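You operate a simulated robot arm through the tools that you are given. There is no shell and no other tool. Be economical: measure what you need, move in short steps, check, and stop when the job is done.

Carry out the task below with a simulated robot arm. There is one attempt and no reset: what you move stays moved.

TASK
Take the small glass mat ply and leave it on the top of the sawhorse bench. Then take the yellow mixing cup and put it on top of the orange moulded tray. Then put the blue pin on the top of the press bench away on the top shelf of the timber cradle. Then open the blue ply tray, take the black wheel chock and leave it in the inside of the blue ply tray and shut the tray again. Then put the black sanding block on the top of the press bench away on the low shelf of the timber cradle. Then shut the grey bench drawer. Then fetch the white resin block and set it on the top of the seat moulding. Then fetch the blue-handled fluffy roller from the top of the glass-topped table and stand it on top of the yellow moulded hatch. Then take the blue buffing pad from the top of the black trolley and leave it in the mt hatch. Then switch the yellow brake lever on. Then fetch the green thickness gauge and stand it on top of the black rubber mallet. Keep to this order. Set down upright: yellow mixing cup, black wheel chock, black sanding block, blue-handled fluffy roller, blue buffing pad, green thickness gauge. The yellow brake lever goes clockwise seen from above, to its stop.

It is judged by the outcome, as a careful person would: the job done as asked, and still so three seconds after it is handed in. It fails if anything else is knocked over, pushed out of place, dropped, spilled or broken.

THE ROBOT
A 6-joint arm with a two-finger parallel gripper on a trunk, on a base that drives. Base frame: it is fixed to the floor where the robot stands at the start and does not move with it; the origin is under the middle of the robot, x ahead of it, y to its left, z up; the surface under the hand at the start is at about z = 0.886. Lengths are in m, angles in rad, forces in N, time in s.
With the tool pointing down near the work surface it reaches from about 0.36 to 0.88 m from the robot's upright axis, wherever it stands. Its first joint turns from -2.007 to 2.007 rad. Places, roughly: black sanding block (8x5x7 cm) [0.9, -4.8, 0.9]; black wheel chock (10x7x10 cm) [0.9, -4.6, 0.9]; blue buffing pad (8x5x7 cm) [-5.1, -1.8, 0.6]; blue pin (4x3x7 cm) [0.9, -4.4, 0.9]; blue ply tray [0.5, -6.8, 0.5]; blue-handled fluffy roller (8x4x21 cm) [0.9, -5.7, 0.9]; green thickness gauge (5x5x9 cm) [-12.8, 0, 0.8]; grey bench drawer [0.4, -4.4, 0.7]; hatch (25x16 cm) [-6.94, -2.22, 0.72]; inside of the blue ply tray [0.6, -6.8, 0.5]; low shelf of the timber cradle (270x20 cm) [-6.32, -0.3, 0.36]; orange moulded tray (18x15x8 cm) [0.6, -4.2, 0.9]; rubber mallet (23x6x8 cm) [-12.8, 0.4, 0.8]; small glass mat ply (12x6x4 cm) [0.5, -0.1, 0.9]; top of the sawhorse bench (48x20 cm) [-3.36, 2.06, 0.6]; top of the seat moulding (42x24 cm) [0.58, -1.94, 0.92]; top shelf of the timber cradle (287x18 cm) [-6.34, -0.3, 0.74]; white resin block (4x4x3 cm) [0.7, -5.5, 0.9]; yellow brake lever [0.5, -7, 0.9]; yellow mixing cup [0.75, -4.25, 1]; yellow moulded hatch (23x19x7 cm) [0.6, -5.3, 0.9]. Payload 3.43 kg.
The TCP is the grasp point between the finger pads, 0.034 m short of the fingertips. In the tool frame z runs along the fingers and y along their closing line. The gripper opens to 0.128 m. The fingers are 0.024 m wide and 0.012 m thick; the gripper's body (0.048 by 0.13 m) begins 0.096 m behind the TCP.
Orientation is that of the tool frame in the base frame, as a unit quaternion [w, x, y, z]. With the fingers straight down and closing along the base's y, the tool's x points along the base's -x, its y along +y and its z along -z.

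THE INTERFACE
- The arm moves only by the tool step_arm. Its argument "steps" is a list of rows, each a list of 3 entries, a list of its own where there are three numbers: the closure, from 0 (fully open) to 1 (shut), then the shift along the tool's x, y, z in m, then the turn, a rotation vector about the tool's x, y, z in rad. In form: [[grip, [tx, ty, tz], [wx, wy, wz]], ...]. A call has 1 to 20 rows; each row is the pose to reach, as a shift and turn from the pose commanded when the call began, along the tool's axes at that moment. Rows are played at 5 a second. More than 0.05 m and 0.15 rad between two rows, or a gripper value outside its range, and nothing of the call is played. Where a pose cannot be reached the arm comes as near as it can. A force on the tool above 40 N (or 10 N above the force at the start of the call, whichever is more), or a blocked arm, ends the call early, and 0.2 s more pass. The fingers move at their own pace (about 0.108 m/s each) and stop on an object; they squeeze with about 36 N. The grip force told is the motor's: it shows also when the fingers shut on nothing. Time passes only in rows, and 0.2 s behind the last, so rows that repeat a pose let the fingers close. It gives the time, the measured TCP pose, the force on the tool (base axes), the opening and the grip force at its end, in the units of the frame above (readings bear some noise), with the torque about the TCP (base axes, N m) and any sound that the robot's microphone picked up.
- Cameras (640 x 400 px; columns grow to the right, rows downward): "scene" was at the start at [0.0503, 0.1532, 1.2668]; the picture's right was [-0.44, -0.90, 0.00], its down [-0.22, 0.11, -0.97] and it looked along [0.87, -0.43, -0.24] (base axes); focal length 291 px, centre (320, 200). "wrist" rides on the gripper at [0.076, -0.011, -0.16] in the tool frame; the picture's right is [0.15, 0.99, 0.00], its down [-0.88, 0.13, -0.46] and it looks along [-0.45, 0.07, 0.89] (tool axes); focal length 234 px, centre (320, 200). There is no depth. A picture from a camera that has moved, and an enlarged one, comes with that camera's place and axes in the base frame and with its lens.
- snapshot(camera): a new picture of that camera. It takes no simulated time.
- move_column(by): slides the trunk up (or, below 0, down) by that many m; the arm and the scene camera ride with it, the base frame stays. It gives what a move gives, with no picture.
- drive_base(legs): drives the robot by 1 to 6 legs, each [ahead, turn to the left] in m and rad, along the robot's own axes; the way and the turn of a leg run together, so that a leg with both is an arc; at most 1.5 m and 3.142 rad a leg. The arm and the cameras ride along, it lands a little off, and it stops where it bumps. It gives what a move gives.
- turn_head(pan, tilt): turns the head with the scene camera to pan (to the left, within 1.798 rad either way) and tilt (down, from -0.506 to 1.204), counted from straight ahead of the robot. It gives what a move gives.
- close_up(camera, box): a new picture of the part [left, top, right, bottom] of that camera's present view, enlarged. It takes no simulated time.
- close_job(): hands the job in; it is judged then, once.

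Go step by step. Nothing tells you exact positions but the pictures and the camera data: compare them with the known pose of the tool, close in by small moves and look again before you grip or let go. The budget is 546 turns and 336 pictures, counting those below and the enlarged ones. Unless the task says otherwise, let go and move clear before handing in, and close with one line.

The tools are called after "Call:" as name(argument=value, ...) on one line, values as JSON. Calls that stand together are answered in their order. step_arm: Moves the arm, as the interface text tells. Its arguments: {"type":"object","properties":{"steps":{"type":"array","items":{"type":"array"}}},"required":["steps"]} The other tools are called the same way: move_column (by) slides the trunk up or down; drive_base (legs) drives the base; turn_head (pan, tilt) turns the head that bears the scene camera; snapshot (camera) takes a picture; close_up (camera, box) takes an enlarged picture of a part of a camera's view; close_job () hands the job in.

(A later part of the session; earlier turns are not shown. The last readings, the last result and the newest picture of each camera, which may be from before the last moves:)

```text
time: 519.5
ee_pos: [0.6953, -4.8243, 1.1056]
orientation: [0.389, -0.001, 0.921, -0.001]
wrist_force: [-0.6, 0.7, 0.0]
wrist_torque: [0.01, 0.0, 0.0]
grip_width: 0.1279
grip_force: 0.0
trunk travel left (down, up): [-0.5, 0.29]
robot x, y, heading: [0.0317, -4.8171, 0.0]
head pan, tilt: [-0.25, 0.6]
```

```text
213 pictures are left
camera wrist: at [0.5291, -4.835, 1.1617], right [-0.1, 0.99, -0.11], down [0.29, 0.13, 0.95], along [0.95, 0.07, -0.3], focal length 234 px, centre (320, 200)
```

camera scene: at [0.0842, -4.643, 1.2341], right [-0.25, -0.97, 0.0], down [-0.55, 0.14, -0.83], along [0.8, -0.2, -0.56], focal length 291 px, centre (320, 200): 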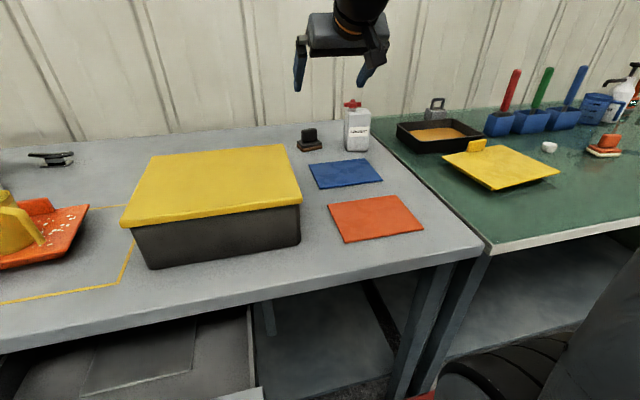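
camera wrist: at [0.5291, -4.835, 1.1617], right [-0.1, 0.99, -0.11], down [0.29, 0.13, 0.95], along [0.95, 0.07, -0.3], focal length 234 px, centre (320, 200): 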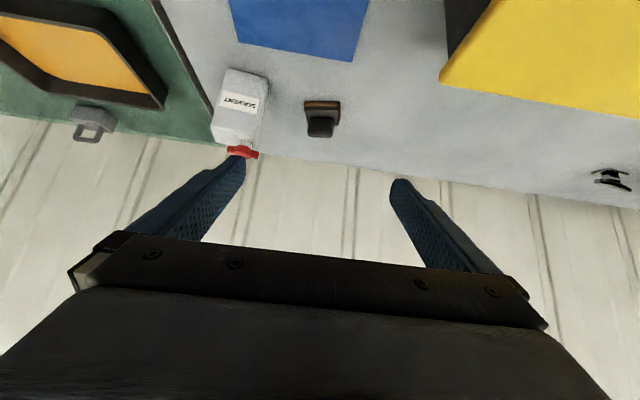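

Call:
close_up(camera="scene", box=[260, 100, 380, 175])

Call:
close_up(camera="wrist", box=[200, 60, 360, 160])

```text
5.33 times, centred on (320, 138) of scene
camera zoom: at [0.0842, -4.643, 1.2341], right [-0.25, -0.97, 0.0], down [-0.55, 0.14, -0.83], along [0.8, -0.2, -0.56], focal length 1550 px, centre (320, 533)
```

zoom: 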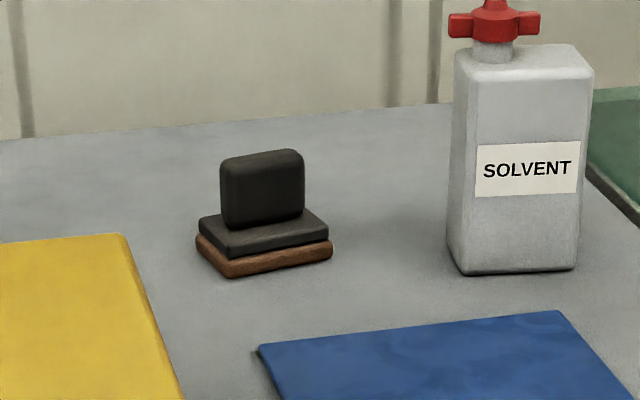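

```text
4.00 times, centred on (280, 110) of wrist
camera zoom: at [0.5291, -4.835, 1.1617], right [-0.1, 0.99, -0.11], down [0.29, 0.13, 0.95], along [0.95, 0.07, -0.3], focal length 937 px, centre (480, 560)
```

zoom: 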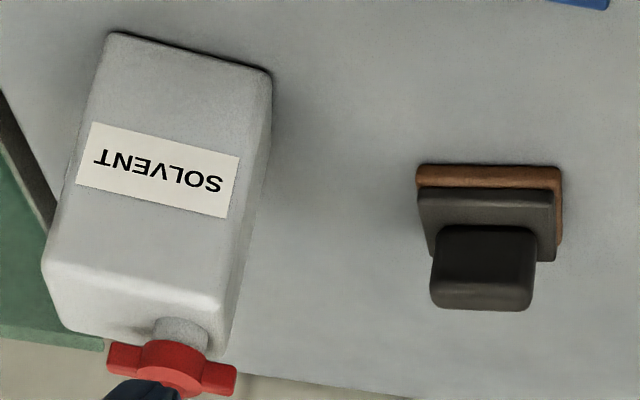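

The block's tab (5 cm wide along y) is centred near [0.925, -4.818], z 0.87–0.915. I move 5 cm closer and bring the pitched hand to a pre-grasp behind and above it, slightly yawed.

Call:
drive_base(legs=[[0.05, 0]])

```text
time: 520.4
ee_pos: [0.7457, -4.8236, 1.1058]
orientation: [0.389, -0.002, 0.921, -0.001]
wrist_force: [0.2, 0.1, -0.4]
wrist_torque: [0.05, 0.0, 0.0]
grip_width: 0.1279
grip_force: 0.1
trunk travel left (down, up): [-0.5, 0.29]
robot x, y, heading: [0.0828, -4.814, -0.005]
head pan, tilt: [-0.25, 0.6]
```

Call:
step_arm(steps=[[0.35, [0.005, 0.001, 0.037], [-0.017, 0, -0.017]], [0.35, [0.01, 0.002, 0.074], [-0.034, 0, -0.033]], [0.35, [0.015, 0.004, 0.111], [-0.052, 0, -0.05]], [0.35, [0.02, 0.005, 0.148], [-0.069, 0, -0.067]], [0.35, [0.0245, 0.006, 0.1855], [-0.086, 0, -0.084]], [0.35, [0.0245, 0.006, 0.1855], [-0.086, 0, -0.084]]])

Call:
snapshot(camera="wrist")

Call:
close_up(camera="scene", box=[260, 80, 420, 180])

```text
time: 521.8
ee_pos: [0.8633, -4.818, 0.9574]
orientation: [0.388, -0.056, 0.92, 0.021]
wrist_force: [-0.3, 0.4, -0.5]
wrist_torque: [-0.02, -0.01, 0.03]
grip_width: 0.083
grip_force: 0.1
trunk travel left (down, up): [-0.5, 0.29]
robot x, y, heading: [0.0835, -4.8146, 0.0]
head pan, tilt: [-0.25, 0.6]
```

```text
210 pictures are left
camera wrist: at [0.6987, -4.8497, 1.0146], right [-0.22, 0.97, -0.11], down [0.27, 0.17, 0.95], along [0.94, 0.18, -0.3], focal length 234 px, centre (320, 200)
```

wrist: 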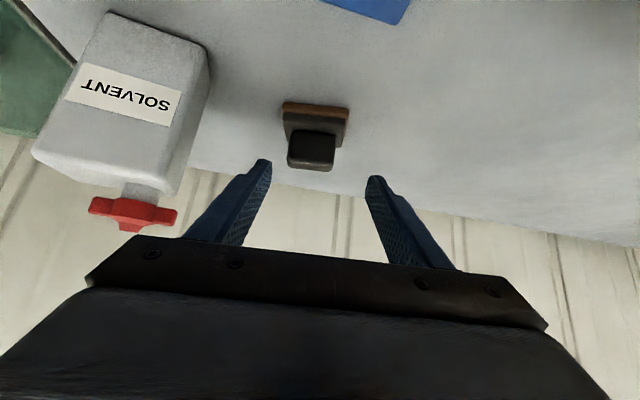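

```text
4.00 times, centred on (340, 130) of scene
camera zoom: at [0.1344, -4.6431, 1.2341], right [-0.25, -0.97, 0.0], down [-0.55, 0.14, -0.83], along [0.8, -0.21, -0.56], focal length 1163 px, centre (240, 480)
```

zoom: 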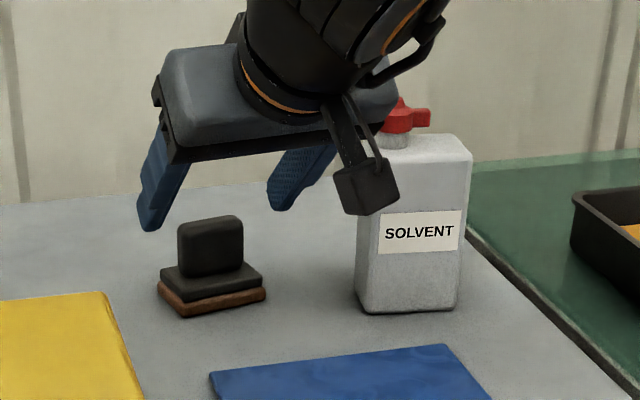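

Nearly lined up. I advance along the tool, shifting 9 mm sideways, and close on the tab.

Call:
step_arm(steps=[[0.35, [0, -0.0086, 0.0], [0.036, 0, 0.035]], [0.35, [0, -0.0086, 0.03], [0.036, 0, 0.035]], [0.35, [0, -0.0086, 0.055], [0.036, 0, 0.035]], [0.35, [0, -0.0086, 0.0675], [0.036, 0, 0.035]], [0.35, [0, -0.0086, 0.0675], [0.036, 0, 0.035]]])

Call:
close_up(camera="scene", box=[260, 80, 420, 180])

Call:
snapshot(camera="wrist")

```text
time: 523.0
ee_pos: [0.9101, -4.822, 0.9108]
orientation: [0.389, -0.034, 0.92, 0.012]
wrist_force: [-1.0, 0.2, 0.4]
wrist_torque: [0.03, 0.01, 0.01]
grip_width: 0.0831
grip_force: 0.0
trunk travel left (down, up): [-0.5, 0.29]
robot x, y, heading: [0.082, -4.8133, -0.003]
head pan, tilt: [-0.25, 0.6]
```

```text
4.00 times, centred on (340, 130) of scene
camera zoom: at [0.1344, -4.6431, 1.2341], right [-0.25, -0.97, 0.0], down [-0.55, 0.14, -0.83], along [0.8, -0.21, -0.56], focal length 1163 px, centre (240, 480)
```

zoom: 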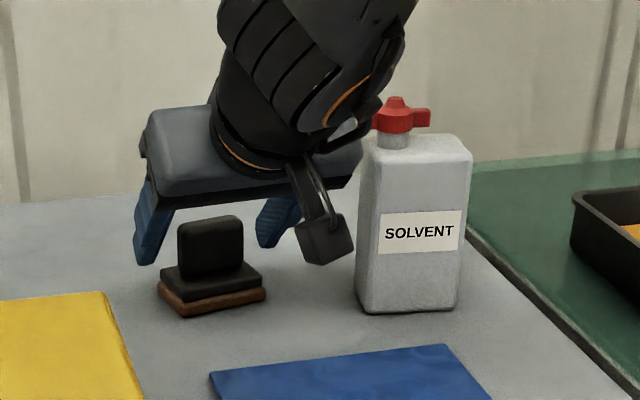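

```text
207 pictures are left
camera wrist: at [0.7455, -4.8443, 0.9676], right [-0.17, 0.98, -0.11], down [0.28, 0.15, 0.95], along [0.95, 0.13, -0.3], focal length 234 px, centre (320, 200)
```

wrist: 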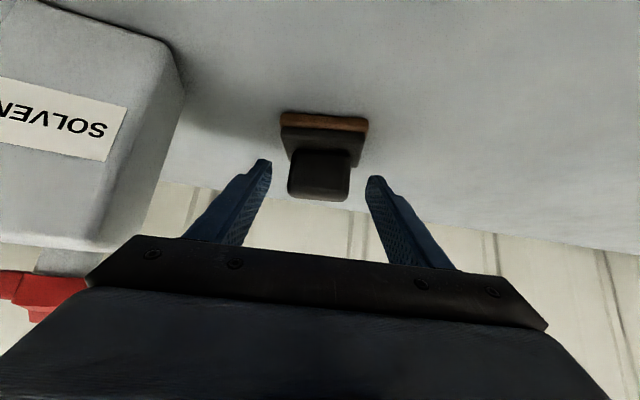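

The fingers straddle the tab. Closing.

Call:
step_arm(steps=[[0.5, [0, 0, 0], [0, 0, 0]], [0.8, [0, 0, 0], [0, 0, 0]], [1, [0, 0, 0], [0, 0, 0]], [1, [0, 0, 0], [0, 0, 0]]])

Call:
step_arm(steps=[[1, [-0.007, 0, -0.007], [0, 0, 0]], [1, [-0.021, 0, -0.021], [0, 0, 0]], [1, [-0.035, 0, -0.035], [0, 0, 0]], [1, [-0.035, 0, -0.035], [0, 0, 0]]])

Call:
close_up(camera="scene", box=[260, 80, 420, 180])

Call:
snapshot(camera="wrist")

```text
time: 524.0
ee_pos: [0.9104, -4.8216, 0.9109]
orientation: [0.389, -0.034, 0.92, 0.013]
wrist_force: [0.1, -0.4, 2.2]
wrist_torque: [0.1, 0.0, 0.03]
grip_width: 0.049
grip_force: 36.0
trunk travel left (down, up): [-0.5, 0.29]
robot x, y, heading: [0.0814, -4.8174, 0.002]
head pan, tilt: [-0.25, 0.6]
```

```text
time: 525.0
ee_pos: [0.9099, -4.8215, 0.9611]
orientation: [0.388, -0.034, 0.921, 0.013]
wrist_force: [-0.1, 0.6, -0.1]
wrist_torque: [0.01, 0.0, 0.01]
grip_width: 0.0494
grip_force: 36.0
trunk travel left (down, up): [-0.5, 0.29]
robot x, y, heading: [0.0822, -4.8205, -0.001]
head pan, tilt: [-0.25, 0.6]
```

```text
4.00 times, centred on (340, 130) of scene
camera zoom: at [0.1346, -4.6431, 1.2341], right [-0.25, -0.97, 0.0], down [-0.55, 0.14, -0.83], along [0.8, -0.21, -0.57], focal length 1163 px, centre (240, 480)
```

zoom: 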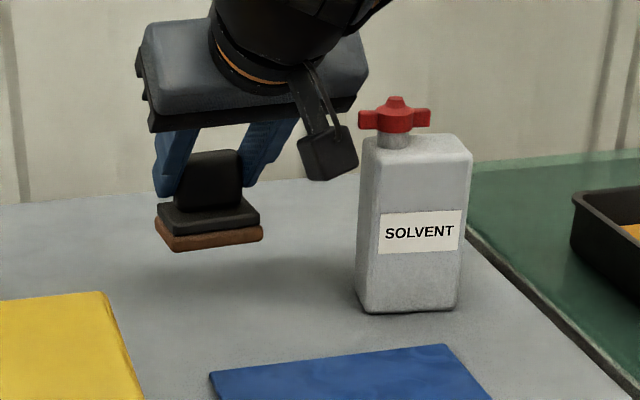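

```text
205 pictures are left
camera wrist: at [0.7449, -4.8441, 1.0174], right [-0.17, 0.98, -0.11], down [0.28, 0.15, 0.95], along [0.95, 0.13, -0.3], focal length 234 px, centre (320, 200)
```

wrist: 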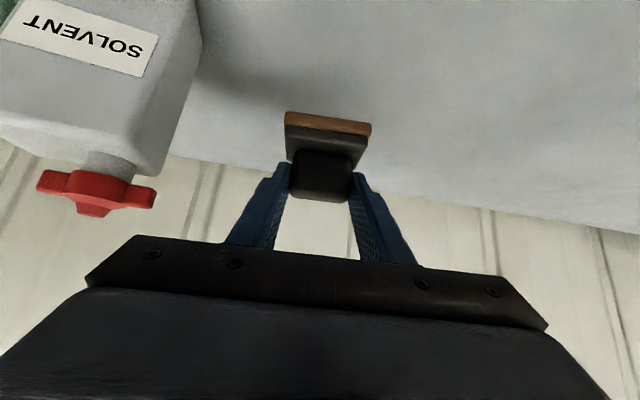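

The block is held level. I raise it, draw it in, back off, and take the route round the bow to the cradle.

Call:
step_arm(steps=[[1, [-0.03, 0, -0.03], [0, 0, 0]], [1, [-0.06, 0, -0.06], [0, 0, 0]], [1, [-0.086, 0, -0.084], [0, 0, 0]], [1, [-0.056, 0, -0.115], [0, 0, 0]], [1, [-0.026, 0, -0.147], [0, 0, 0]], [1, [0.004, 0, -0.177], [0, 0, 0]], [1, [0.018, 0, -0.191], [0, 0, 0]], [1, [0.018, 0, -0.191], [0, 0, 0]]])

Call:
drive_base(legs=[[-0.75, 0], [0, 3.0], [1.0, 0], [1.5, 0], [1.5, 0], [0.6, 0]])

```text
time: 526.8
ee_pos: [0.7594, -4.832, 1.0807]
orientation: [0.388, -0.033, 0.921, 0.012]
wrist_force: [1.1, -1.0, -1.4]
wrist_torque: [0.0, 0.02, -0.01]
grip_width: 0.0488
grip_force: 36.6
trunk travel left (down, up): [-0.5, 0.29]
robot x, y, heading: [0.0822, -4.8149, -0.0]
head pan, tilt: [-0.25, 0.6]
```

```text
time: 559.7
ee_pos: [-5.8815, -4.019, 1.081]
orientation: [-0.019, 0.921, -0.039, -0.388]
wrist_force: [0.3, 0.1, -0.7]
wrist_torque: [-0.02, -0.01, -0.01]
grip_width: 0.0492
grip_force: 35.1
trunk travel left (down, up): [-0.5, 0.29]
robot x, y, heading: [-5.2136, -4.1389, 2.984]
head pan, tilt: [-0.25, 0.6]
```

Call:
drive_base(legs=[[0, 0.118], [1.2, 0], [1.04, 0], [0, -1.495], [1.35, 0], [1.35, 0]])

Call:
drive_base(legs=[[0, -1.6]])

Call:
turn_head(pan=0.0, tilt=0.5)

Call:
snapshot(camera="scene")

```text
time: 587.7
ee_pos: [-7.6118, -0.6713, 1.0805]
orientation: [-0.258, 0.691, -0.61, -0.29]
wrist_force: [0.6, 0.4, -0.8]
wrist_torque: [0.0, 0.02, -0.02]
grip_width: 0.0489
grip_force: 36.4
trunk travel left (down, up): [-0.5, 0.29]
robot x, y, heading: [-7.5953, -1.349, 1.617]
head pan, tilt: [-0.25, 0.6]
```

```text
time: 592.0
ee_pos: [-6.9161, -1.3496, 1.0806]
orientation: [0.387, -0.042, 0.921, 0.016]
wrist_force: [0.0, 0.1, -1.1]
wrist_torque: [-0.03, 0.0, 0.0]
grip_width: 0.0488
grip_force: 36.4
trunk travel left (down, up): [-0.5, 0.29]
robot x, y, heading: [-7.5955, -1.351, 0.02]
head pan, tilt: [-0.25, 0.6]
```

```text
time: 592.7
ee_pos: [-6.9169, -1.3514, 1.0804]
orientation: [0.388, -0.043, 0.92, 0.016]
wrist_force: [-0.7, -0.7, -0.5]
wrist_torque: [0.0, -0.01, 0.01]
grip_width: 0.0491
grip_force: 36.2
trunk travel left (down, up): [-0.5, 0.29]
robot x, y, heading: [-7.5962, -1.35, 0.019]
head pan, tilt: [0.0, 0.499]
```

```text
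204 pictures are left
camera scene: at [-7.5415, -1.1543, 1.2432], right [0.02, -1.0, 0.0], down [-0.48, -0.01, -0.88], along [0.88, 0.02, -0.48], focal length 291 px, centre (320, 200)
```

scene: 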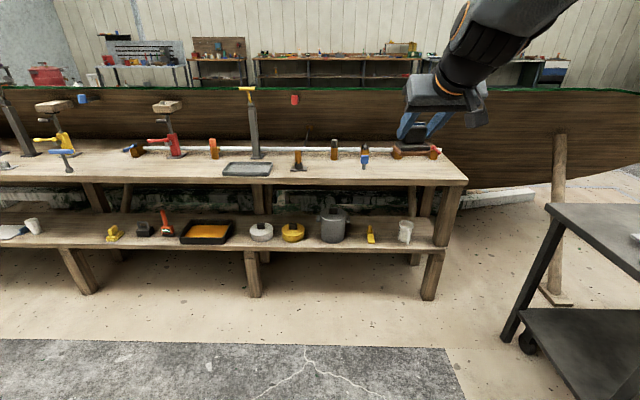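

The low shelf has a ~30 cm bare stretch around y≈0.08, left of the yellow item. I shift the robot there.

Call:
drive_base(legs=[[0, 1.552], [1.43, 0], [0, -1.571]])

Call:
snapshot(camera="scene")

```text
time: 607.5
ee_pos: [-6.9279, 0.0715, 1.0807]
orientation: [0.388, -0.037, 0.921, 0.014]
wrist_force: [0.1, -0.1, -1.3]
wrist_torque: [-0.02, 0.01, -0.04]
grip_width: 0.0488
grip_force: 36.2
trunk travel left (down, up): [-0.5, 0.29]
robot x, y, heading: [-7.6056, 0.0831, 0.0]
head pan, tilt: [0.0, 0.499]
```

```text
203 pictures are left
camera scene: at [-7.5488, 0.2777, 1.2432], right [0.01, -1.0, 0.0], down [-0.48, 0.0, -0.88], along [0.88, 0.01, -0.48], focal length 291 px, centre (320, 200)
```

scene: 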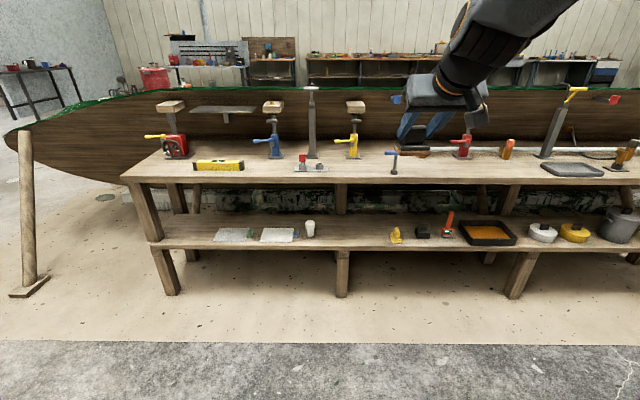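

Free stretch confirmed (centre y≈0.10). I lower the trunk fully here, bring the hand down to shelf level, and then drive in.

Call:
move_column(by=-0.5)

Call:
step_arm(steps=[[1, [0.028, 0, 0.027], [0, 0, 0]], [1, [0.056, 0, 0.055], [0, 0, 0]], [1, [0.086, 0.01, 0.084], [0, 0, 0]], [1, [0.086, 0.02, 0.084], [0, 0, 0]]])

Call:
drive_base(legs=[[0.38, 0]])

Call:
turn_head(pan=0.0, tilt=0.35)

Call:
snapshot(camera="scene")

Call:
snapshot(camera="wrist")

```text
refused: -0.5 is not a number from -0.4 to 0.4
```

```text
time: 608.5
ee_pos: [-6.9284, 0.0916, 0.9608]
orientation: [0.388, -0.037, 0.921, 0.013]
wrist_force: [-0.3, 0.1, -1.0]
wrist_torque: [0.01, -0.01, 0.01]
grip_width: 0.0491
grip_force: 36.0
trunk travel left (down, up): [-0.5, 0.29]
robot x, y, heading: [-7.6028, 0.084, 0.009]
head pan, tilt: [0.0, 0.499]
```

```text
time: 610.9
ee_pos: [-6.5512, 0.094, 0.96]
orientation: [0.388, -0.037, 0.921, 0.013]
wrist_force: [-0.2, -0.4, -0.4]
wrist_torque: [0.02, -0.02, -0.01]
grip_width: 0.0489
grip_force: 36.1
trunk travel left (down, up): [-0.5, 0.29]
robot x, y, heading: [-7.2246, 0.0846, 0.005]
head pan, tilt: [0.0, 0.499]
```

```text
time: 611.6
ee_pos: [-6.5508, 0.0943, 0.9602]
orientation: [0.388, -0.037, 0.921, 0.014]
wrist_force: [-0.3, -0.6, -1.1]
wrist_torque: [0.02, 0.02, 0.0]
grip_width: 0.0492
grip_force: 36.1
trunk travel left (down, up): [-0.5, 0.29]
robot x, y, heading: [-7.2227, 0.0872, 0.005]
head pan, tilt: [0.0, 0.351]
```

```text
202 pictures are left
camera scene: at [-7.1694, 0.2799, 1.2568], right [0.01, -1.0, 0.0], down [-0.34, 0.0, -0.94], along [0.94, 0.01, -0.34], focal length 291 px, centre (320, 200)
```

scene: 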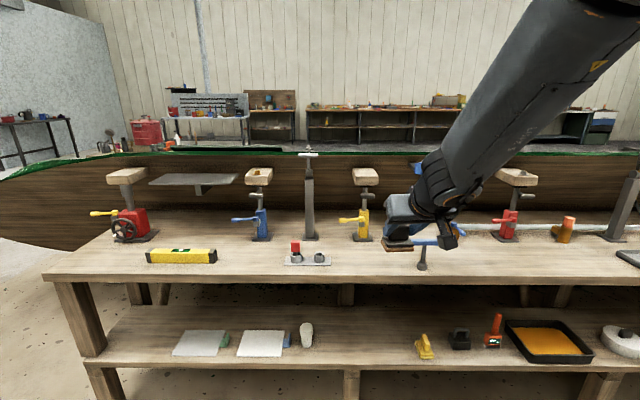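

```text
201 pictures are left
camera wrist: at [-6.7164, 0.069, 1.0178], right [-0.18, 0.98, -0.11], down [0.28, 0.16, 0.95], along [0.94, 0.14, -0.3], focal length 234 px, centre (320, 200)
```

wrist: 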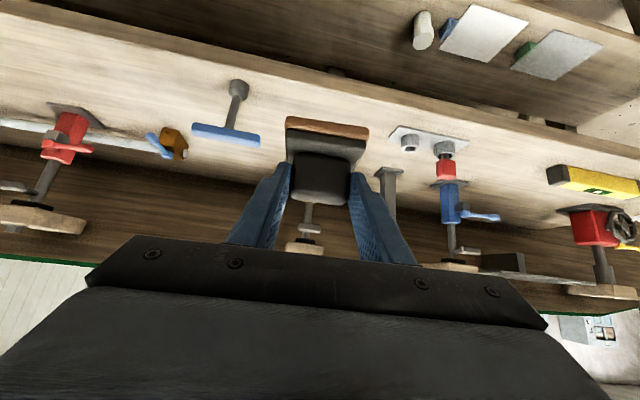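

The trunk moves at most 0.4 m at once. I back 10 cm to stay clear of the shelf edge and lower in two goes.

Call:
drive_base(legs=[[-0.1, 0]])

Call:
move_column(by=-0.4)

Call:
move_column(by=-0.1)

Call:
snapshot(camera="scene")

Call:
snapshot(camera="wrist")

```text
time: 612.7
ee_pos: [-6.6523, 0.0928, 0.9608]
orientation: [0.389, -0.036, 0.921, 0.013]
wrist_force: [-0.3, -0.1, -1.5]
wrist_torque: [0.04, 0.0, -0.03]
grip_width: 0.0491
grip_force: 35.9
trunk travel left (down, up): [-0.5, 0.29]
robot x, y, heading: [-7.3293, 0.0843, 0.007]
head pan, tilt: [0.0, 0.351]
```

```text
time: 616.6
ee_pos: [-6.6545, 0.0926, 0.5609]
orientation: [0.389, -0.037, 0.921, 0.014]
wrist_force: [-0.1, -1.1, -0.1]
wrist_torque: [0.0, 0.0, 0.01]
grip_width: 0.0495
grip_force: 35.9
trunk travel left (down, up): [-0.1, 0.69]
robot x, y, heading: [-7.3302, 0.0858, -0.001]
head pan, tilt: [0.0, 0.351]
```

```text
time: 617.9
ee_pos: [-6.6515, 0.0932, 0.4624]
orientation: [0.388, -0.036, 0.921, 0.014]
wrist_force: [0.1, 0.7, -1.3]
wrist_torque: [0.01, 0.02, -0.03]
grip_width: 0.049
grip_force: 36.7
trunk travel left (down, up): [0.0, 0.79]
robot x, y, heading: [-7.3256, 0.0864, 0.007]
head pan, tilt: [0.0, 0.351]
```

```text
200 pictures are left
camera scene: at [-7.1315, 0.2801, 0.7569], right [0.01, -1.0, 0.0], down [-0.34, 0.0, -0.94], along [0.94, 0.01, -0.34], focal length 291 px, centre (320, 200)
```

scene: 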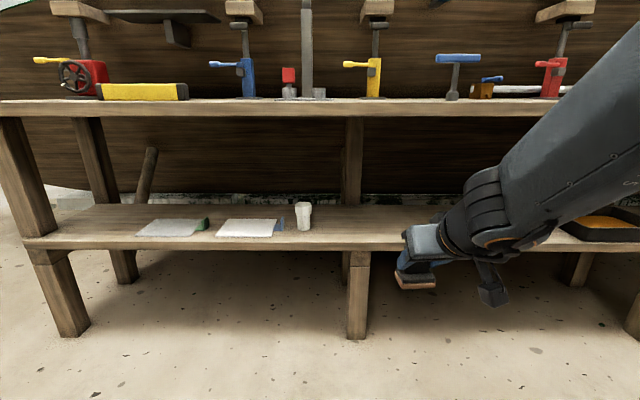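

```text
199 pictures are left
camera wrist: at [-6.8168, 0.0684, 0.5188], right [-0.18, 0.98, -0.11], down [0.28, 0.16, 0.95], along [0.94, 0.14, -0.3], focal length 234 px, centre (320, 200)
```

wrist: 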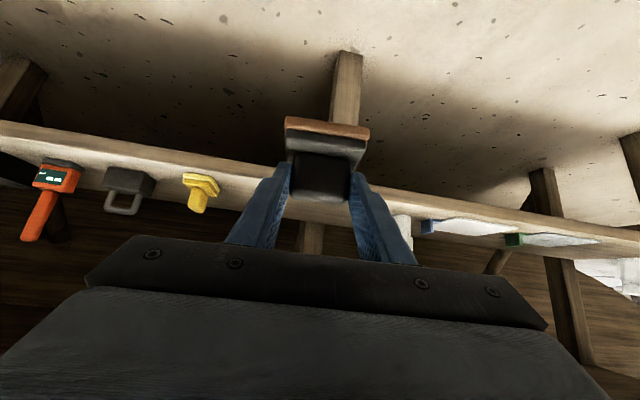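

Call:
close_up(camera="scene", box=[280, 190, 440, 290])

```text
4.00 times, centred on (360, 240) of scene
camera zoom: at [-7.1315, 0.2801, 0.7569], right [0.01, -1.0, 0.0], down [-0.34, 0.0, -0.94], along [0.94, 0.01, -0.34], focal length 1163 px, centre (160, 40)
```

zoom: 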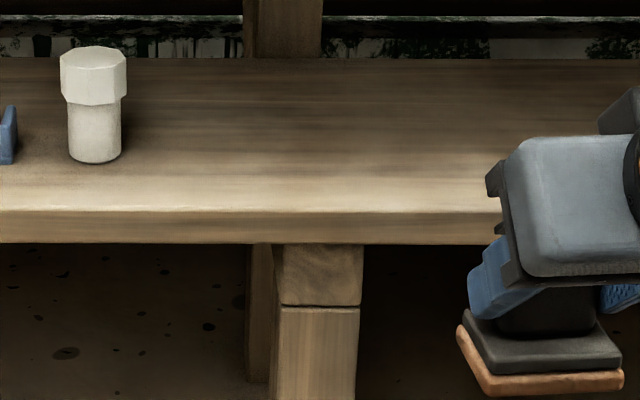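

The shelf top is at z≈0.36–0.38 with its front edge near x≈-6.40. I raise the block slightly, drive 0.14 m in and reach the rest with the arm.

Call:
step_arm(steps=[[1, [-0.009, 0, -0.009], [0, 0, 0]], [1, [-0.012, 0, -0.012], [0, 0, 0]]])

Call:
drive_base(legs=[[0.15, 0]])

Call:
snapshot(camera="scene")

Call:
snapshot(camera="wrist")

```text
time: 618.5
ee_pos: [-6.6523, 0.0934, 0.4786]
orientation: [0.387, -0.036, 0.921, 0.012]
wrist_force: [0.0, 0.1, -0.4]
wrist_torque: [-0.03, -0.01, 0.0]
grip_width: 0.0493
grip_force: 35.7
trunk travel left (down, up): [0.0, 0.79]
robot x, y, heading: [-7.3283, 0.0841, 0.01]
head pan, tilt: [0.0, 0.351]
```

```text
time: 619.9
ee_pos: [-6.5007, 0.0921, 0.4782]
orientation: [0.387, -0.036, 0.921, 0.013]
wrist_force: [0.7, -0.1, -0.2]
wrist_torque: [-0.02, 0.01, 0.0]
grip_width: 0.0488
grip_force: 36.1
trunk travel left (down, up): [0.0, 0.79]
robot x, y, heading: [-7.1806, 0.0826, 0.006]
head pan, tilt: [0.0, 0.351]
```

```text
197 pictures are left
camera scene: at [-6.9811, 0.2804, 0.7569], right [0.0, -1.0, 0.0], down [-0.34, 0.0, -0.94], along [0.94, 0.0, -0.34], focal length 291 px, centre (320, 200)
```

scene: 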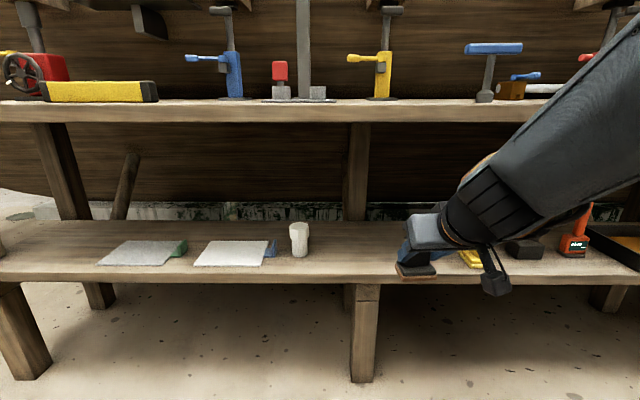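

```text
196 pictures are left
camera wrist: at [-6.6667, 0.0683, 0.5355], right [-0.18, 0.98, -0.11], down [0.28, 0.16, 0.95], along [0.94, 0.14, -0.3], focal length 234 px, centre (320, 200)
```

wrist: 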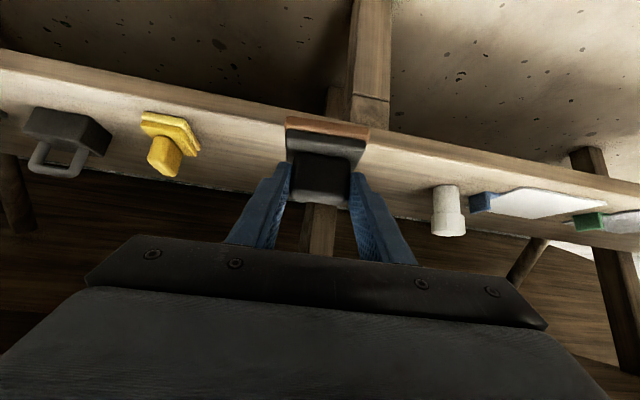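

The block is heading into the middle of the gap. I reach 15 cm in, staying above the shelf.

Call:
step_arm(steps=[[1, [-0.026, 0.005, 0.027], [0, 0, 0]], [1, [-0.052, 0.01, 0.054], [0, 0, 0]], [1, [-0.078, 0.015, 0.08], [0, 0, 0]], [1, [-0.104, 0.019, 0.107], [0, 0, 0]], [1, [-0.104, 0.019, 0.107], [0, 0, 0]]])

Call:
close_up(camera="scene", box=[280, 190, 480, 315])

Call:
snapshot(camera="wrist")

```text
time: 621.1
ee_pos: [-6.3547, 0.1232, 0.4765]
orientation: [0.388, -0.035, 0.921, 0.013]
wrist_force: [0.3, 1.2, -1.1]
wrist_torque: [0.02, 0.01, 0.01]
grip_width: 0.0492
grip_force: 35.8
trunk travel left (down, up): [0.0, 0.79]
robot x, y, heading: [-7.1787, 0.086, 0.003]
head pan, tilt: [0.0, 0.351]
```

```text
3.20 times, centred on (380, 252) of scene
camera zoom: at [-6.9812, 0.2804, 0.7569], right [0.0, -1.0, 0.0], down [-0.34, 0.0, -0.94], along [0.94, 0.0, -0.34], focal length 930 px, centre (128, 32)
```

zoom: 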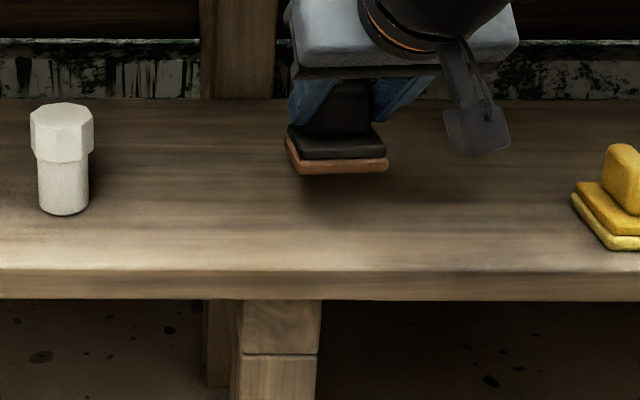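

```text
194 pictures are left
camera wrist: at [-6.5193, 0.0989, 0.5348], right [-0.18, 0.98, -0.11], down [0.28, 0.16, 0.95], along [0.94, 0.14, -0.3], focal length 234 px, centre (320, 200)
```

wrist: 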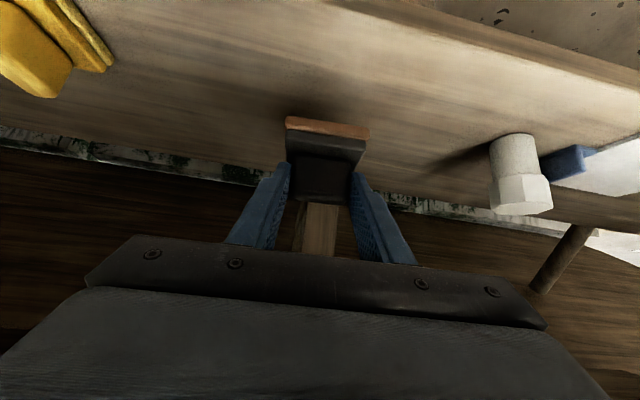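

Over the shelf, clear all round. I lower 35 mm, then feel for contact.

Call:
step_arm(steps=[[1, [0.014, 0, 0.014], [0, 0, 0]], [1, [0.022, 0, 0.021], [0, 0, 0]], [1, [0.025, 0, 0.0245], [0, 0, 0]], [1, [0.0272, 0, 0.0265], [0, 0, 0]], [1, [0.0287, 0, 0.0279], [0, 0, 0]]])

Call:
step_arm(steps=[[1, [0.0014, 0, 0.0014], [0, 0, 0]], [1, [0.0022, 0, 0.0021], [0, 0, 0]], [1, [0.0029, 0, 0.0028], [0, 0, 0]], [1, [0.0036, 0, 0.0035], [0, 0, 0]]])

```text
time: 622.3
ee_pos: [-6.3544, 0.1257, 0.4453]
orientation: [0.384, -0.039, 0.922, 0.018]
wrist_force: [-0.1, 0.0, -0.9]
wrist_torque: [0.0, 0.05, 0.01]
grip_width: 0.0492
grip_force: 36.1
out of reach, approached as far as the arm can: row 2, 3, 4, 5
trunk travel left (down, up): [0.0, 0.79]
robot x, y, heading: [-7.1794, 0.0857, 0.003]
head pan, tilt: [0.0, 0.351]
```

```text
time: 623.3
ee_pos: [-6.3561, 0.1251, 0.4393]
orientation: [0.386, -0.036, 0.922, 0.013]
wrist_force: [-0.7, 0.0, -0.4]
wrist_torque: [0.03, -0.03, -0.04]
grip_width: 0.0489
grip_force: 36.3
trunk travel left (down, up): [0.0, 0.79]
robot x, y, heading: [-7.1827, 0.0838, 0.002]
head pan, tilt: [0.0, 0.351]
```

Call:
step_arm(steps=[[1, [0.0014, 0, 0.0014], [0, 0, 0]], [1, [0.0029, 0, 0.0028], [0, 0, 0]], [1, [0.0043, 0, 0.0042], [0, 0, 0]], [1, [0.0057, 0, 0.0056], [0, 0, 0]]])

Call:
close_up(camera="scene", box=[280, 190, 480, 315])

```text
time: 624.3
ee_pos: [-6.3548, 0.125, 0.4317]
orientation: [0.386, -0.037, 0.922, 0.015]
wrist_force: [0.4, -0.7, -1.0]
wrist_torque: [-0.01, 0.02, -0.02]
grip_width: 0.0491
grip_force: 35.7
trunk travel left (down, up): [0.0, 0.79]
robot x, y, heading: [-7.1813, 0.0827, 0.005]
head pan, tilt: [0.0, 0.351]
```

```text
3.20 times, centred on (380, 252) of scene
camera zoom: at [-6.9811, 0.2804, 0.7569], right [0.0, -1.0, 0.0], down [-0.34, 0.0, -0.94], along [0.94, 0.0, -0.34], focal length 930 px, centre (128, 32)
```

zoom: 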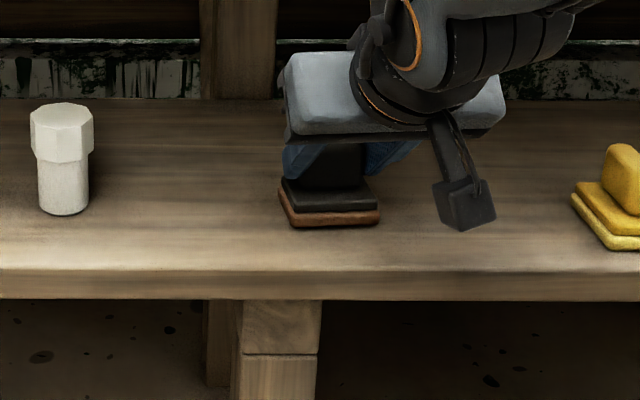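

Call:
step_arm(steps=[[1, [0.0014, 0, 0.0014], [0, 0, 0]], [1, [0.0029, 0, 0.0028], [0, 0, 0]], [1, [0.0043, 0, 0.0042], [0, 0, 0]]])

```text
time: 625.1
ee_pos: [-6.3546, 0.1236, 0.43]
orientation: [0.389, -0.038, 0.92, 0.017]
wrist_force: [-5.8, 0.3, 25.7]
wrist_torque: [-0.04, -0.13, -0.03]
grip_width: 0.0492
grip_force: 36.5
trunk travel left (down, up): [0.0, 0.79]
robot x, y, heading: [-7.1784, 0.0863, 0.001]
head pan, tilt: [0.0, 0.351]
```

Contact at z≈0.43. I relax, open, and back out along the tool axis.

Call:
step_arm(steps=[[1, [-0.002, 0, -0.002], [0, 0, 0]], [0.55, [-0.002, 0, -0.002], [0, 0, 0]], [0.4, [-0.002, 0, -0.002], [0, 0, 0]], [0.4, [-0.002, 0, -0.002], [0, 0, 0]], [0.4, [-0.002, 0, -0.03], [0, 0, 0]], [0.4, [-0.002, 0, -0.07], [0, 0, 0]], [0.4, [0.01, 0, -0.11], [0, 0, 0]], [0.4, [0.04, 0, -0.14], [0, 0, 0]], [0.4, [0.07, 0, -0.17], [0, 0, 0]]])

Call:
snapshot(camera="scene")

Call:
snapshot(camera="wrist")

```text
time: 627.1
ee_pos: [-6.5188, 0.1168, 0.4904]
orientation: [0.385, 0.049, 0.92, 0.059]
wrist_force: [-1.2, -1.4, -0.2]
wrist_torque: [-0.04, -0.05, 0.28]
grip_width: 0.0769
grip_force: 0.0
out of reach, approached as far as the arm can: row 6, 7, 9
trunk travel left (down, up): [0.0, 0.79]
robot x, y, heading: [-7.1813, 0.0883, 0.009]
head pan, tilt: [0.0, 0.351]
```

```text
192 pictures are left
camera scene: at [-6.981, 0.2804, 0.7568], right [0.0, -1.0, 0.0], down [-0.34, 0.0, -0.94], along [0.94, 0.0, -0.34], focal length 291 px, centre (320, 200)
```

scene: 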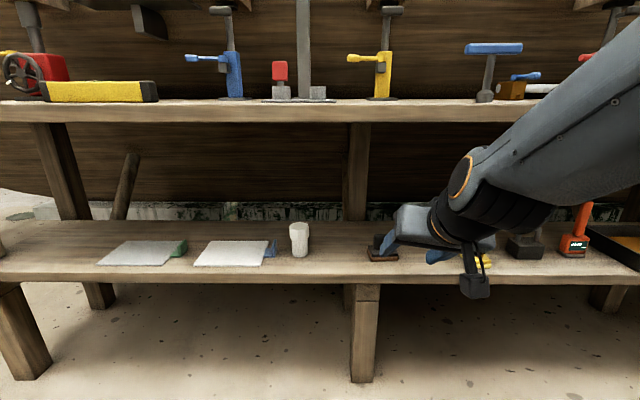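

```text
191 pictures are left
camera wrist: at [-6.6859, 0.1053, 0.5465], right [-0.06, 1.0, 0.04], down [0.3, -0.02, 0.96], along [0.95, 0.07, -0.29], focal length 234 px, centre (320, 200)
```

wrist: 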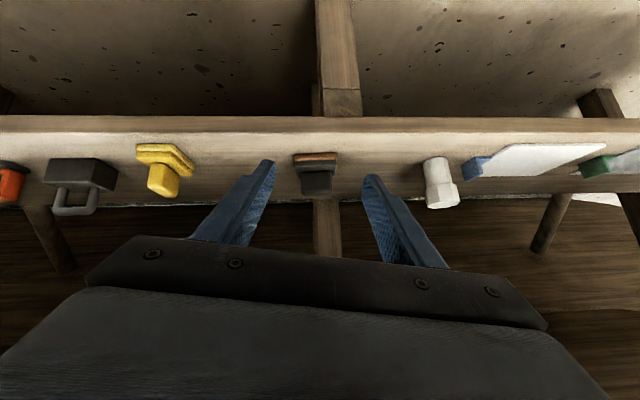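

The hand is out. I back the base away and check the block.

Call:
drive_base(legs=[[-0.3, 0]])

Call:
close_up(camera="wrist", box=[240, 100, 400, 200])

Call:
close_up(camera="scene", box=[280, 160, 480, 285])

```text
time: 629.1
ee_pos: [-6.8209, 0.112, 0.4896]
orientation: [0.387, -0.038, 0.921, 0.014]
wrist_force: [-0.6, -0.1, -0.7]
wrist_torque: [0.01, -0.02, 0.02]
grip_width: 0.0768
grip_force: 0.0
trunk travel left (down, up): [0.0, 0.79]
robot x, y, heading: [-7.4795, 0.0868, 0.001]
head pan, tilt: [0.0, 0.351]
```

```text
4.00 times, centred on (320, 150) of wrist
camera zoom: at [-6.9856, 0.089, 0.5471], right [-0.18, 0.98, -0.11], down [0.28, 0.16, 0.95], along [0.94, 0.14, -0.3], focal length 937 px, centre (320, 400)
```

zoom: 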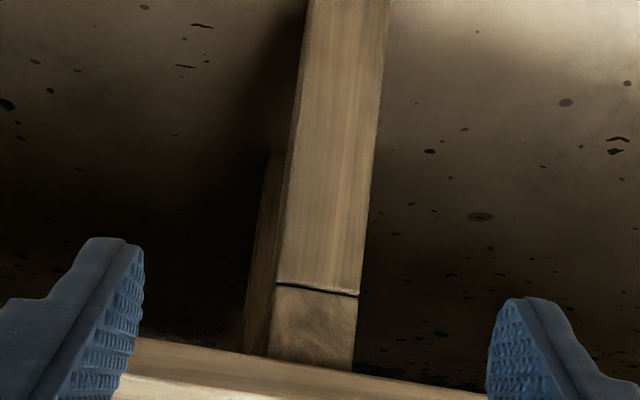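

```text
3.20 times, centred on (380, 222) of scene
camera zoom: at [-7.2832, 0.2795, 0.7569], right [0.01, -1.0, 0.0], down [-0.34, 0.0, -0.94], along [0.94, 0.01, -0.34], focal length 930 px, centre (128, 128)
```

zoom: 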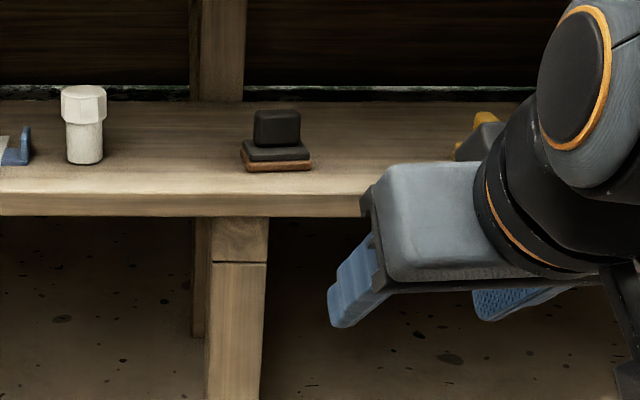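

The sanding block stands upright on the low shelf. Next: shut the grey drawer. I raise the trunk and drive back round the bow with the hand still pitched.

Call:
move_column(by=0.4)

Call:
move_column(by=0.1)

Call:
drive_base(legs=[[0, -1.583], [1.2, 0], [1.2, 0], [0.99, 0]])

```text
time: 632.9
ee_pos: [-6.82, 0.1143, 0.8891]
orientation: [0.387, -0.038, 0.921, 0.014]
wrist_force: [0.2, 0.3, -0.4]
wrist_torque: [0.02, 0.02, 0.0]
grip_width: 0.0771
grip_force: 0.1
trunk travel left (down, up): [-0.4, 0.39]
robot x, y, heading: [-7.4797, 0.0859, 0.004]
head pan, tilt: [0.0, 0.351]
```

```text
time: 634.3
ee_pos: [-6.821, 0.1134, 0.9891]
orientation: [0.387, -0.037, 0.921, 0.014]
wrist_force: [-0.2, -0.2, -0.1]
wrist_torque: [0.0, 0.01, -0.04]
grip_width: 0.0768
grip_force: 0.0
trunk travel left (down, up): [-0.5, 0.29]
robot x, y, heading: [-7.4806, 0.083, 0.008]
head pan, tilt: [0.0, 0.351]
```

```text
time: 654.6
ee_pos: [-7.4766, -3.9518, 0.9895]
orientation: [0.283, 0.625, 0.677, -0.265]
wrist_force: [-0.1, -0.7, 0.0]
wrist_torque: [-0.02, 0.0, -0.05]
grip_width: 0.0768
grip_force: 0.1
trunk travel left (down, up): [-0.5, 0.29]
robot x, y, heading: [-7.5066, -3.2924, -1.565]
head pan, tilt: [0.0, 0.351]
```

Call:
drive_base(legs=[[0, 0.228], [0.68, 0], [0, 1.198], [1.1, 0], [1.07, 0], [0, -0.07]])

Call:
drive_base(legs=[[1.43, 0], [1.43, 0], [0, 0.49], [1.5, 0], [0, -0.28]])

Call:
turn_head(pan=0.0, tilt=0.45)

Call:
snapshot(camera="scene")

```text
time: 672.9
ee_pos: [-4.5399, -4.3291, 0.9899]
orientation: [0.387, 0.053, 0.92, -0.024]
wrist_force: [-0.2, 0.2, 0.3]
wrist_torque: [0.0, 0.0, -0.01]
grip_width: 0.0769
grip_force: 0.1
trunk travel left (down, up): [-0.5, 0.29]
robot x, y, heading: [-5.1961, -4.2274, -0.185]
head pan, tilt: [0.0, 0.351]
```

```text
time: 696.1
ee_pos: [-0.2892, -4.3046, 0.989]
orientation: [0.387, -0.043, 0.921, 0.016]
wrist_force: [0.5, -0.6, 0.3]
wrist_torque: [0.02, 0.0, 0.02]
grip_width: 0.0768
grip_force: 0.0
trunk travel left (down, up): [-0.5, 0.29]
robot x, y, heading: [-0.9494, -4.3431, 0.02]
head pan, tilt: [0.0, 0.351]
```

```text
time: 696.8
ee_pos: [-0.2898, -4.3064, 0.9903]
orientation: [0.387, -0.043, 0.921, 0.016]
wrist_force: [-0.4, -0.2, 0.3]
wrist_torque: [0.0, 0.01, 0.0]
grip_width: 0.0765
grip_force: 0.0
trunk travel left (down, up): [-0.5, 0.29]
robot x, y, heading: [-0.9508, -4.343, 0.017]
head pan, tilt: [0.0, 0.45]
```

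```text
188 pictures are left
camera scene: at [-0.894, -4.1478, 1.2477], right [0.02, -1.0, 0.0], down [-0.43, -0.01, -0.9], along [0.9, 0.02, -0.43], focal length 291 px, centre (320, 200)
```

scene: 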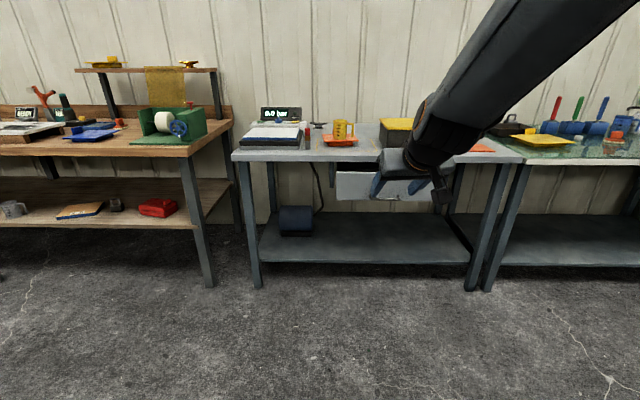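

I close the fingers and set the tips at z≈0.77 in front of the drawer's centre (y≈-4.41), above its bar.

Call:
step_arm(steps=[[1, [0.028, -0.021, 0.028], [0, 0, 0]], [1, [0.057, -0.042, 0.055], [0, 0, 0]], [1, [0.085, -0.062, 0.083], [0, 0, 0]], [1, [0.114, -0.083, 0.11], [0, 0, 0]], [1, [0.142, -0.104, 0.138], [0, 0, 0]], [1, [0.142, -0.104, 0.138], [0, 0, 0]]])

Call:
drive_base(legs=[[0.38, -0.01]])

Call:
snapshot(camera="wrist")

Call:
snapshot(camera="scene")

```text
time: 698.2
ee_pos: [-0.2817, -4.4118, 0.7908]
orientation: [0.386, -0.042, 0.921, 0.015]
wrist_force: [0.7, 0.4, -0.5]
wrist_torque: [-0.01, 0.06, -0.01]
grip_width: 0.0
grip_force: 32.4
out of reach, approached as far as the arm can: row 1
trunk travel left (down, up): [-0.5, 0.29]
robot x, y, heading: [-0.9488, -4.3446, 0.013]
head pan, tilt: [0.0, 0.45]
```

```text
time: 700.6
ee_pos: [0.099, -4.4155, 0.7909]
orientation: [0.388, -0.036, 0.921, 0.013]
wrist_force: [0.9, 0.1, -0.4]
wrist_torque: [0.01, -0.02, 0.02]
grip_width: 0.0
grip_force: 33.1
trunk travel left (down, up): [-0.5, 0.29]
robot x, y, heading: [-0.5665, -4.3392, 0.005]
head pan, tilt: [0.0, 0.45]
```

```text
187 pictures are left
camera wrist: at [-0.0659, -4.4399, 0.849], right [-0.18, 0.98, -0.11], down [0.28, 0.16, 0.95], along [0.94, 0.14, -0.3], focal length 234 px, centre (320, 200)
```

wrist: 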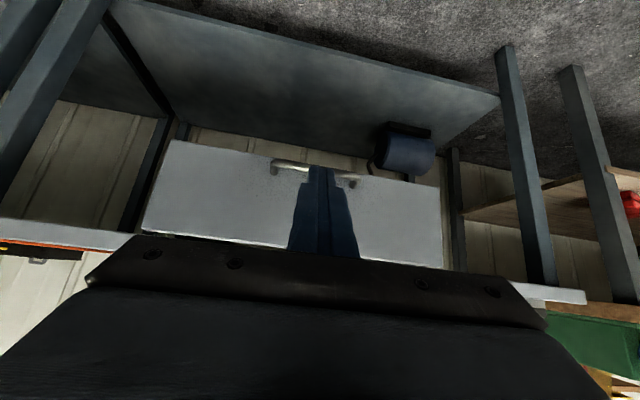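

```text
186 pictures are left
camera scene: at [-0.5102, -4.144, 1.2477], right [0.01, -1.0, 0.0], down [-0.44, 0.0, -0.9], along [0.9, 0.0, -0.44], focal length 291 px, centre (320, 200)
```

scene: 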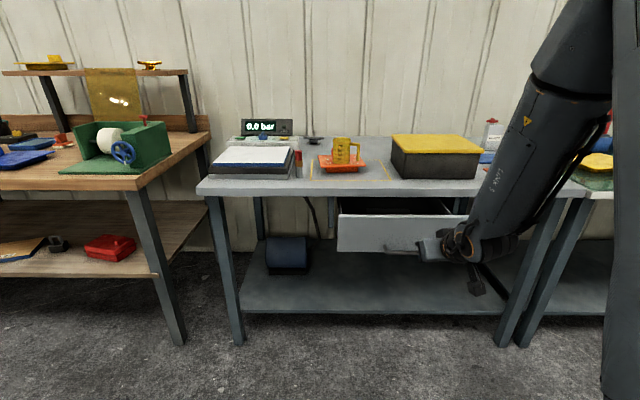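

The tips will meet the face 5 cm above the bar. I drive forward 0.2 m to push.

Call:
drive_base(legs=[[0.2, 0]])

Call:
snapshot(camera="scene")

```text
time: 702.2
ee_pos: [0.3008, -4.4146, 0.7909]
orientation: [0.388, -0.036, 0.921, 0.013]
wrist_force: [0.7, -0.3, -0.7]
wrist_torque: [0.06, 0.01, 0.0]
grip_width: 0.0001
grip_force: 32.9
trunk travel left (down, up): [-0.5, 0.29]
robot x, y, heading: [-0.3662, -4.337, 0.008]
head pan, tilt: [0.0, 0.45]
```

```text
185 pictures are left
camera scene: at [-0.3088, -4.1431, 1.2477], right [0.0, -1.0, 0.0], down [-0.44, 0.0, -0.9], along [0.9, 0.0, -0.44], focal length 291 px, centre (320, 200)
```

scene: 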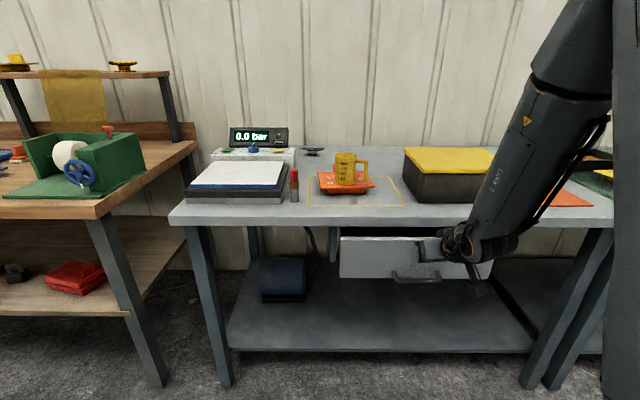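

Sliding in. I continue with the arm in small steps until it stops.

Call:
step_arm(steps=[[1, [-0.014, 0, 0.0143], [0, 0, 0]], [1, [-0.028, 0, 0.0287], [0, 0, 0]], [1, [-0.042, 0, 0.043], [0, 0, 0]], [1, [-0.056, 0, 0.0573], [0, 0, 0]], [1, [-0.063, 0, 0.0645], [0, 0, 0]], [1, [-0.07, 0, 0.0717], [0, 0, 0]], [1, [-0.077, 0, 0.0788], [0, 0, 0]], [1, [-0.084, 0, 0.086], [0, 0, 0]]])

Call:
snapshot(camera="scene")

```text
time: 703.3
ee_pos: [0.3757, -4.4102, 0.7882]
orientation: [0.383, -0.034, 0.923, 0.012]
wrist_force: [-19.7, -0.1, 6.4]
wrist_torque: [-0.02, 0.08, 0.0]
grip_width: 0.0
grip_force: 32.7
trunk travel left (down, up): [-0.5, 0.29]
robot x, y, heading: [-0.3655, -4.3397, 0.003]
head pan, tilt: [0.0, 0.45]
stopped in row 5: the force on the tool passed its limit at 59 N (the readings are from after the stop); the commanded pose is now the measured one
```

```text
184 pictures are left
camera scene: at [-0.3102, -4.1432, 1.2478], right [0.0, -1.0, 0.0], down [-0.43, 0.0, -0.9], along [0.9, 0.0, -0.43], focal length 291 px, centre (320, 200)
```

scene: 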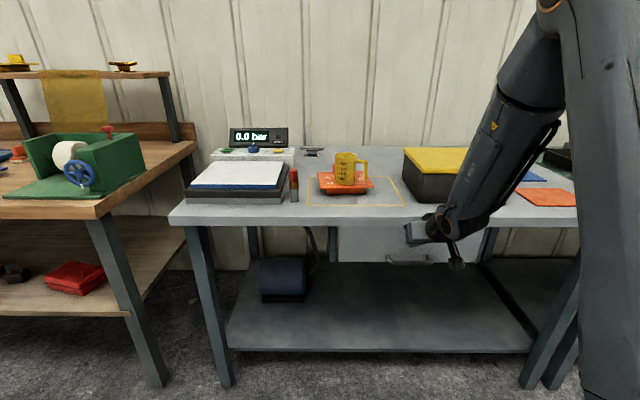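

Looks shut. I pull back and verify.

Call:
drive_base(legs=[[-0.4, 0]])

Call:
step_arm(steps=[[0, [-0.036, 0, -0.035], [0, 0, 0]], [0, [-0.072, 0, -0.07], [0, 0, 0]], [0, [-0.1, 0, -0.1], [0, 0, 0]], [0, [-0.13, 0, -0.13], [0, 0, 0]]])

Call:
close_up(camera="scene", box=[220, 100, 540, 300])

```text
time: 705.8
ee_pos: [-0.0253, -4.4104, 0.7898]
orientation: [0.383, -0.037, 0.923, 0.014]
wrist_force: [-0.2, -0.3, -0.5]
wrist_torque: [0.02, 0.03, -0.02]
grip_width: 0.0002
grip_force: 33.0
trunk travel left (down, up): [-0.5, 0.29]
robot x, y, heading: [-0.7678, -4.3399, 0.004]
head pan, tilt: [0.0, 0.45]
```

```text
refused: row 1 steps farther than a row can; nothing moved
```

```text
2.00 times, centred on (380, 200) of scene
camera zoom: at [-0.7122, -4.145, 1.2477], right [0.01, -1.0, 0.0], down [-0.44, 0.0, -0.9], along [0.9, 0.01, -0.44], focal length 581 px, centre (200, 200)
```

zoom: 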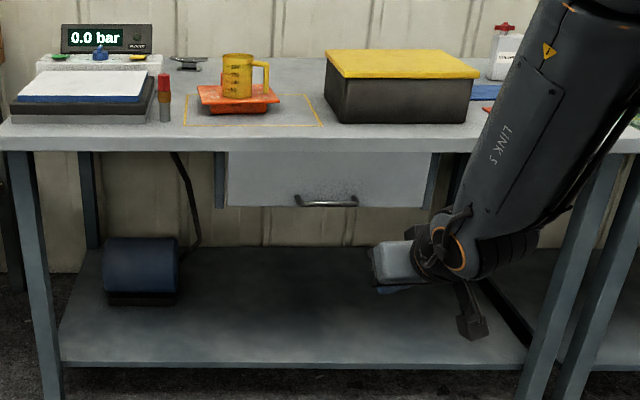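

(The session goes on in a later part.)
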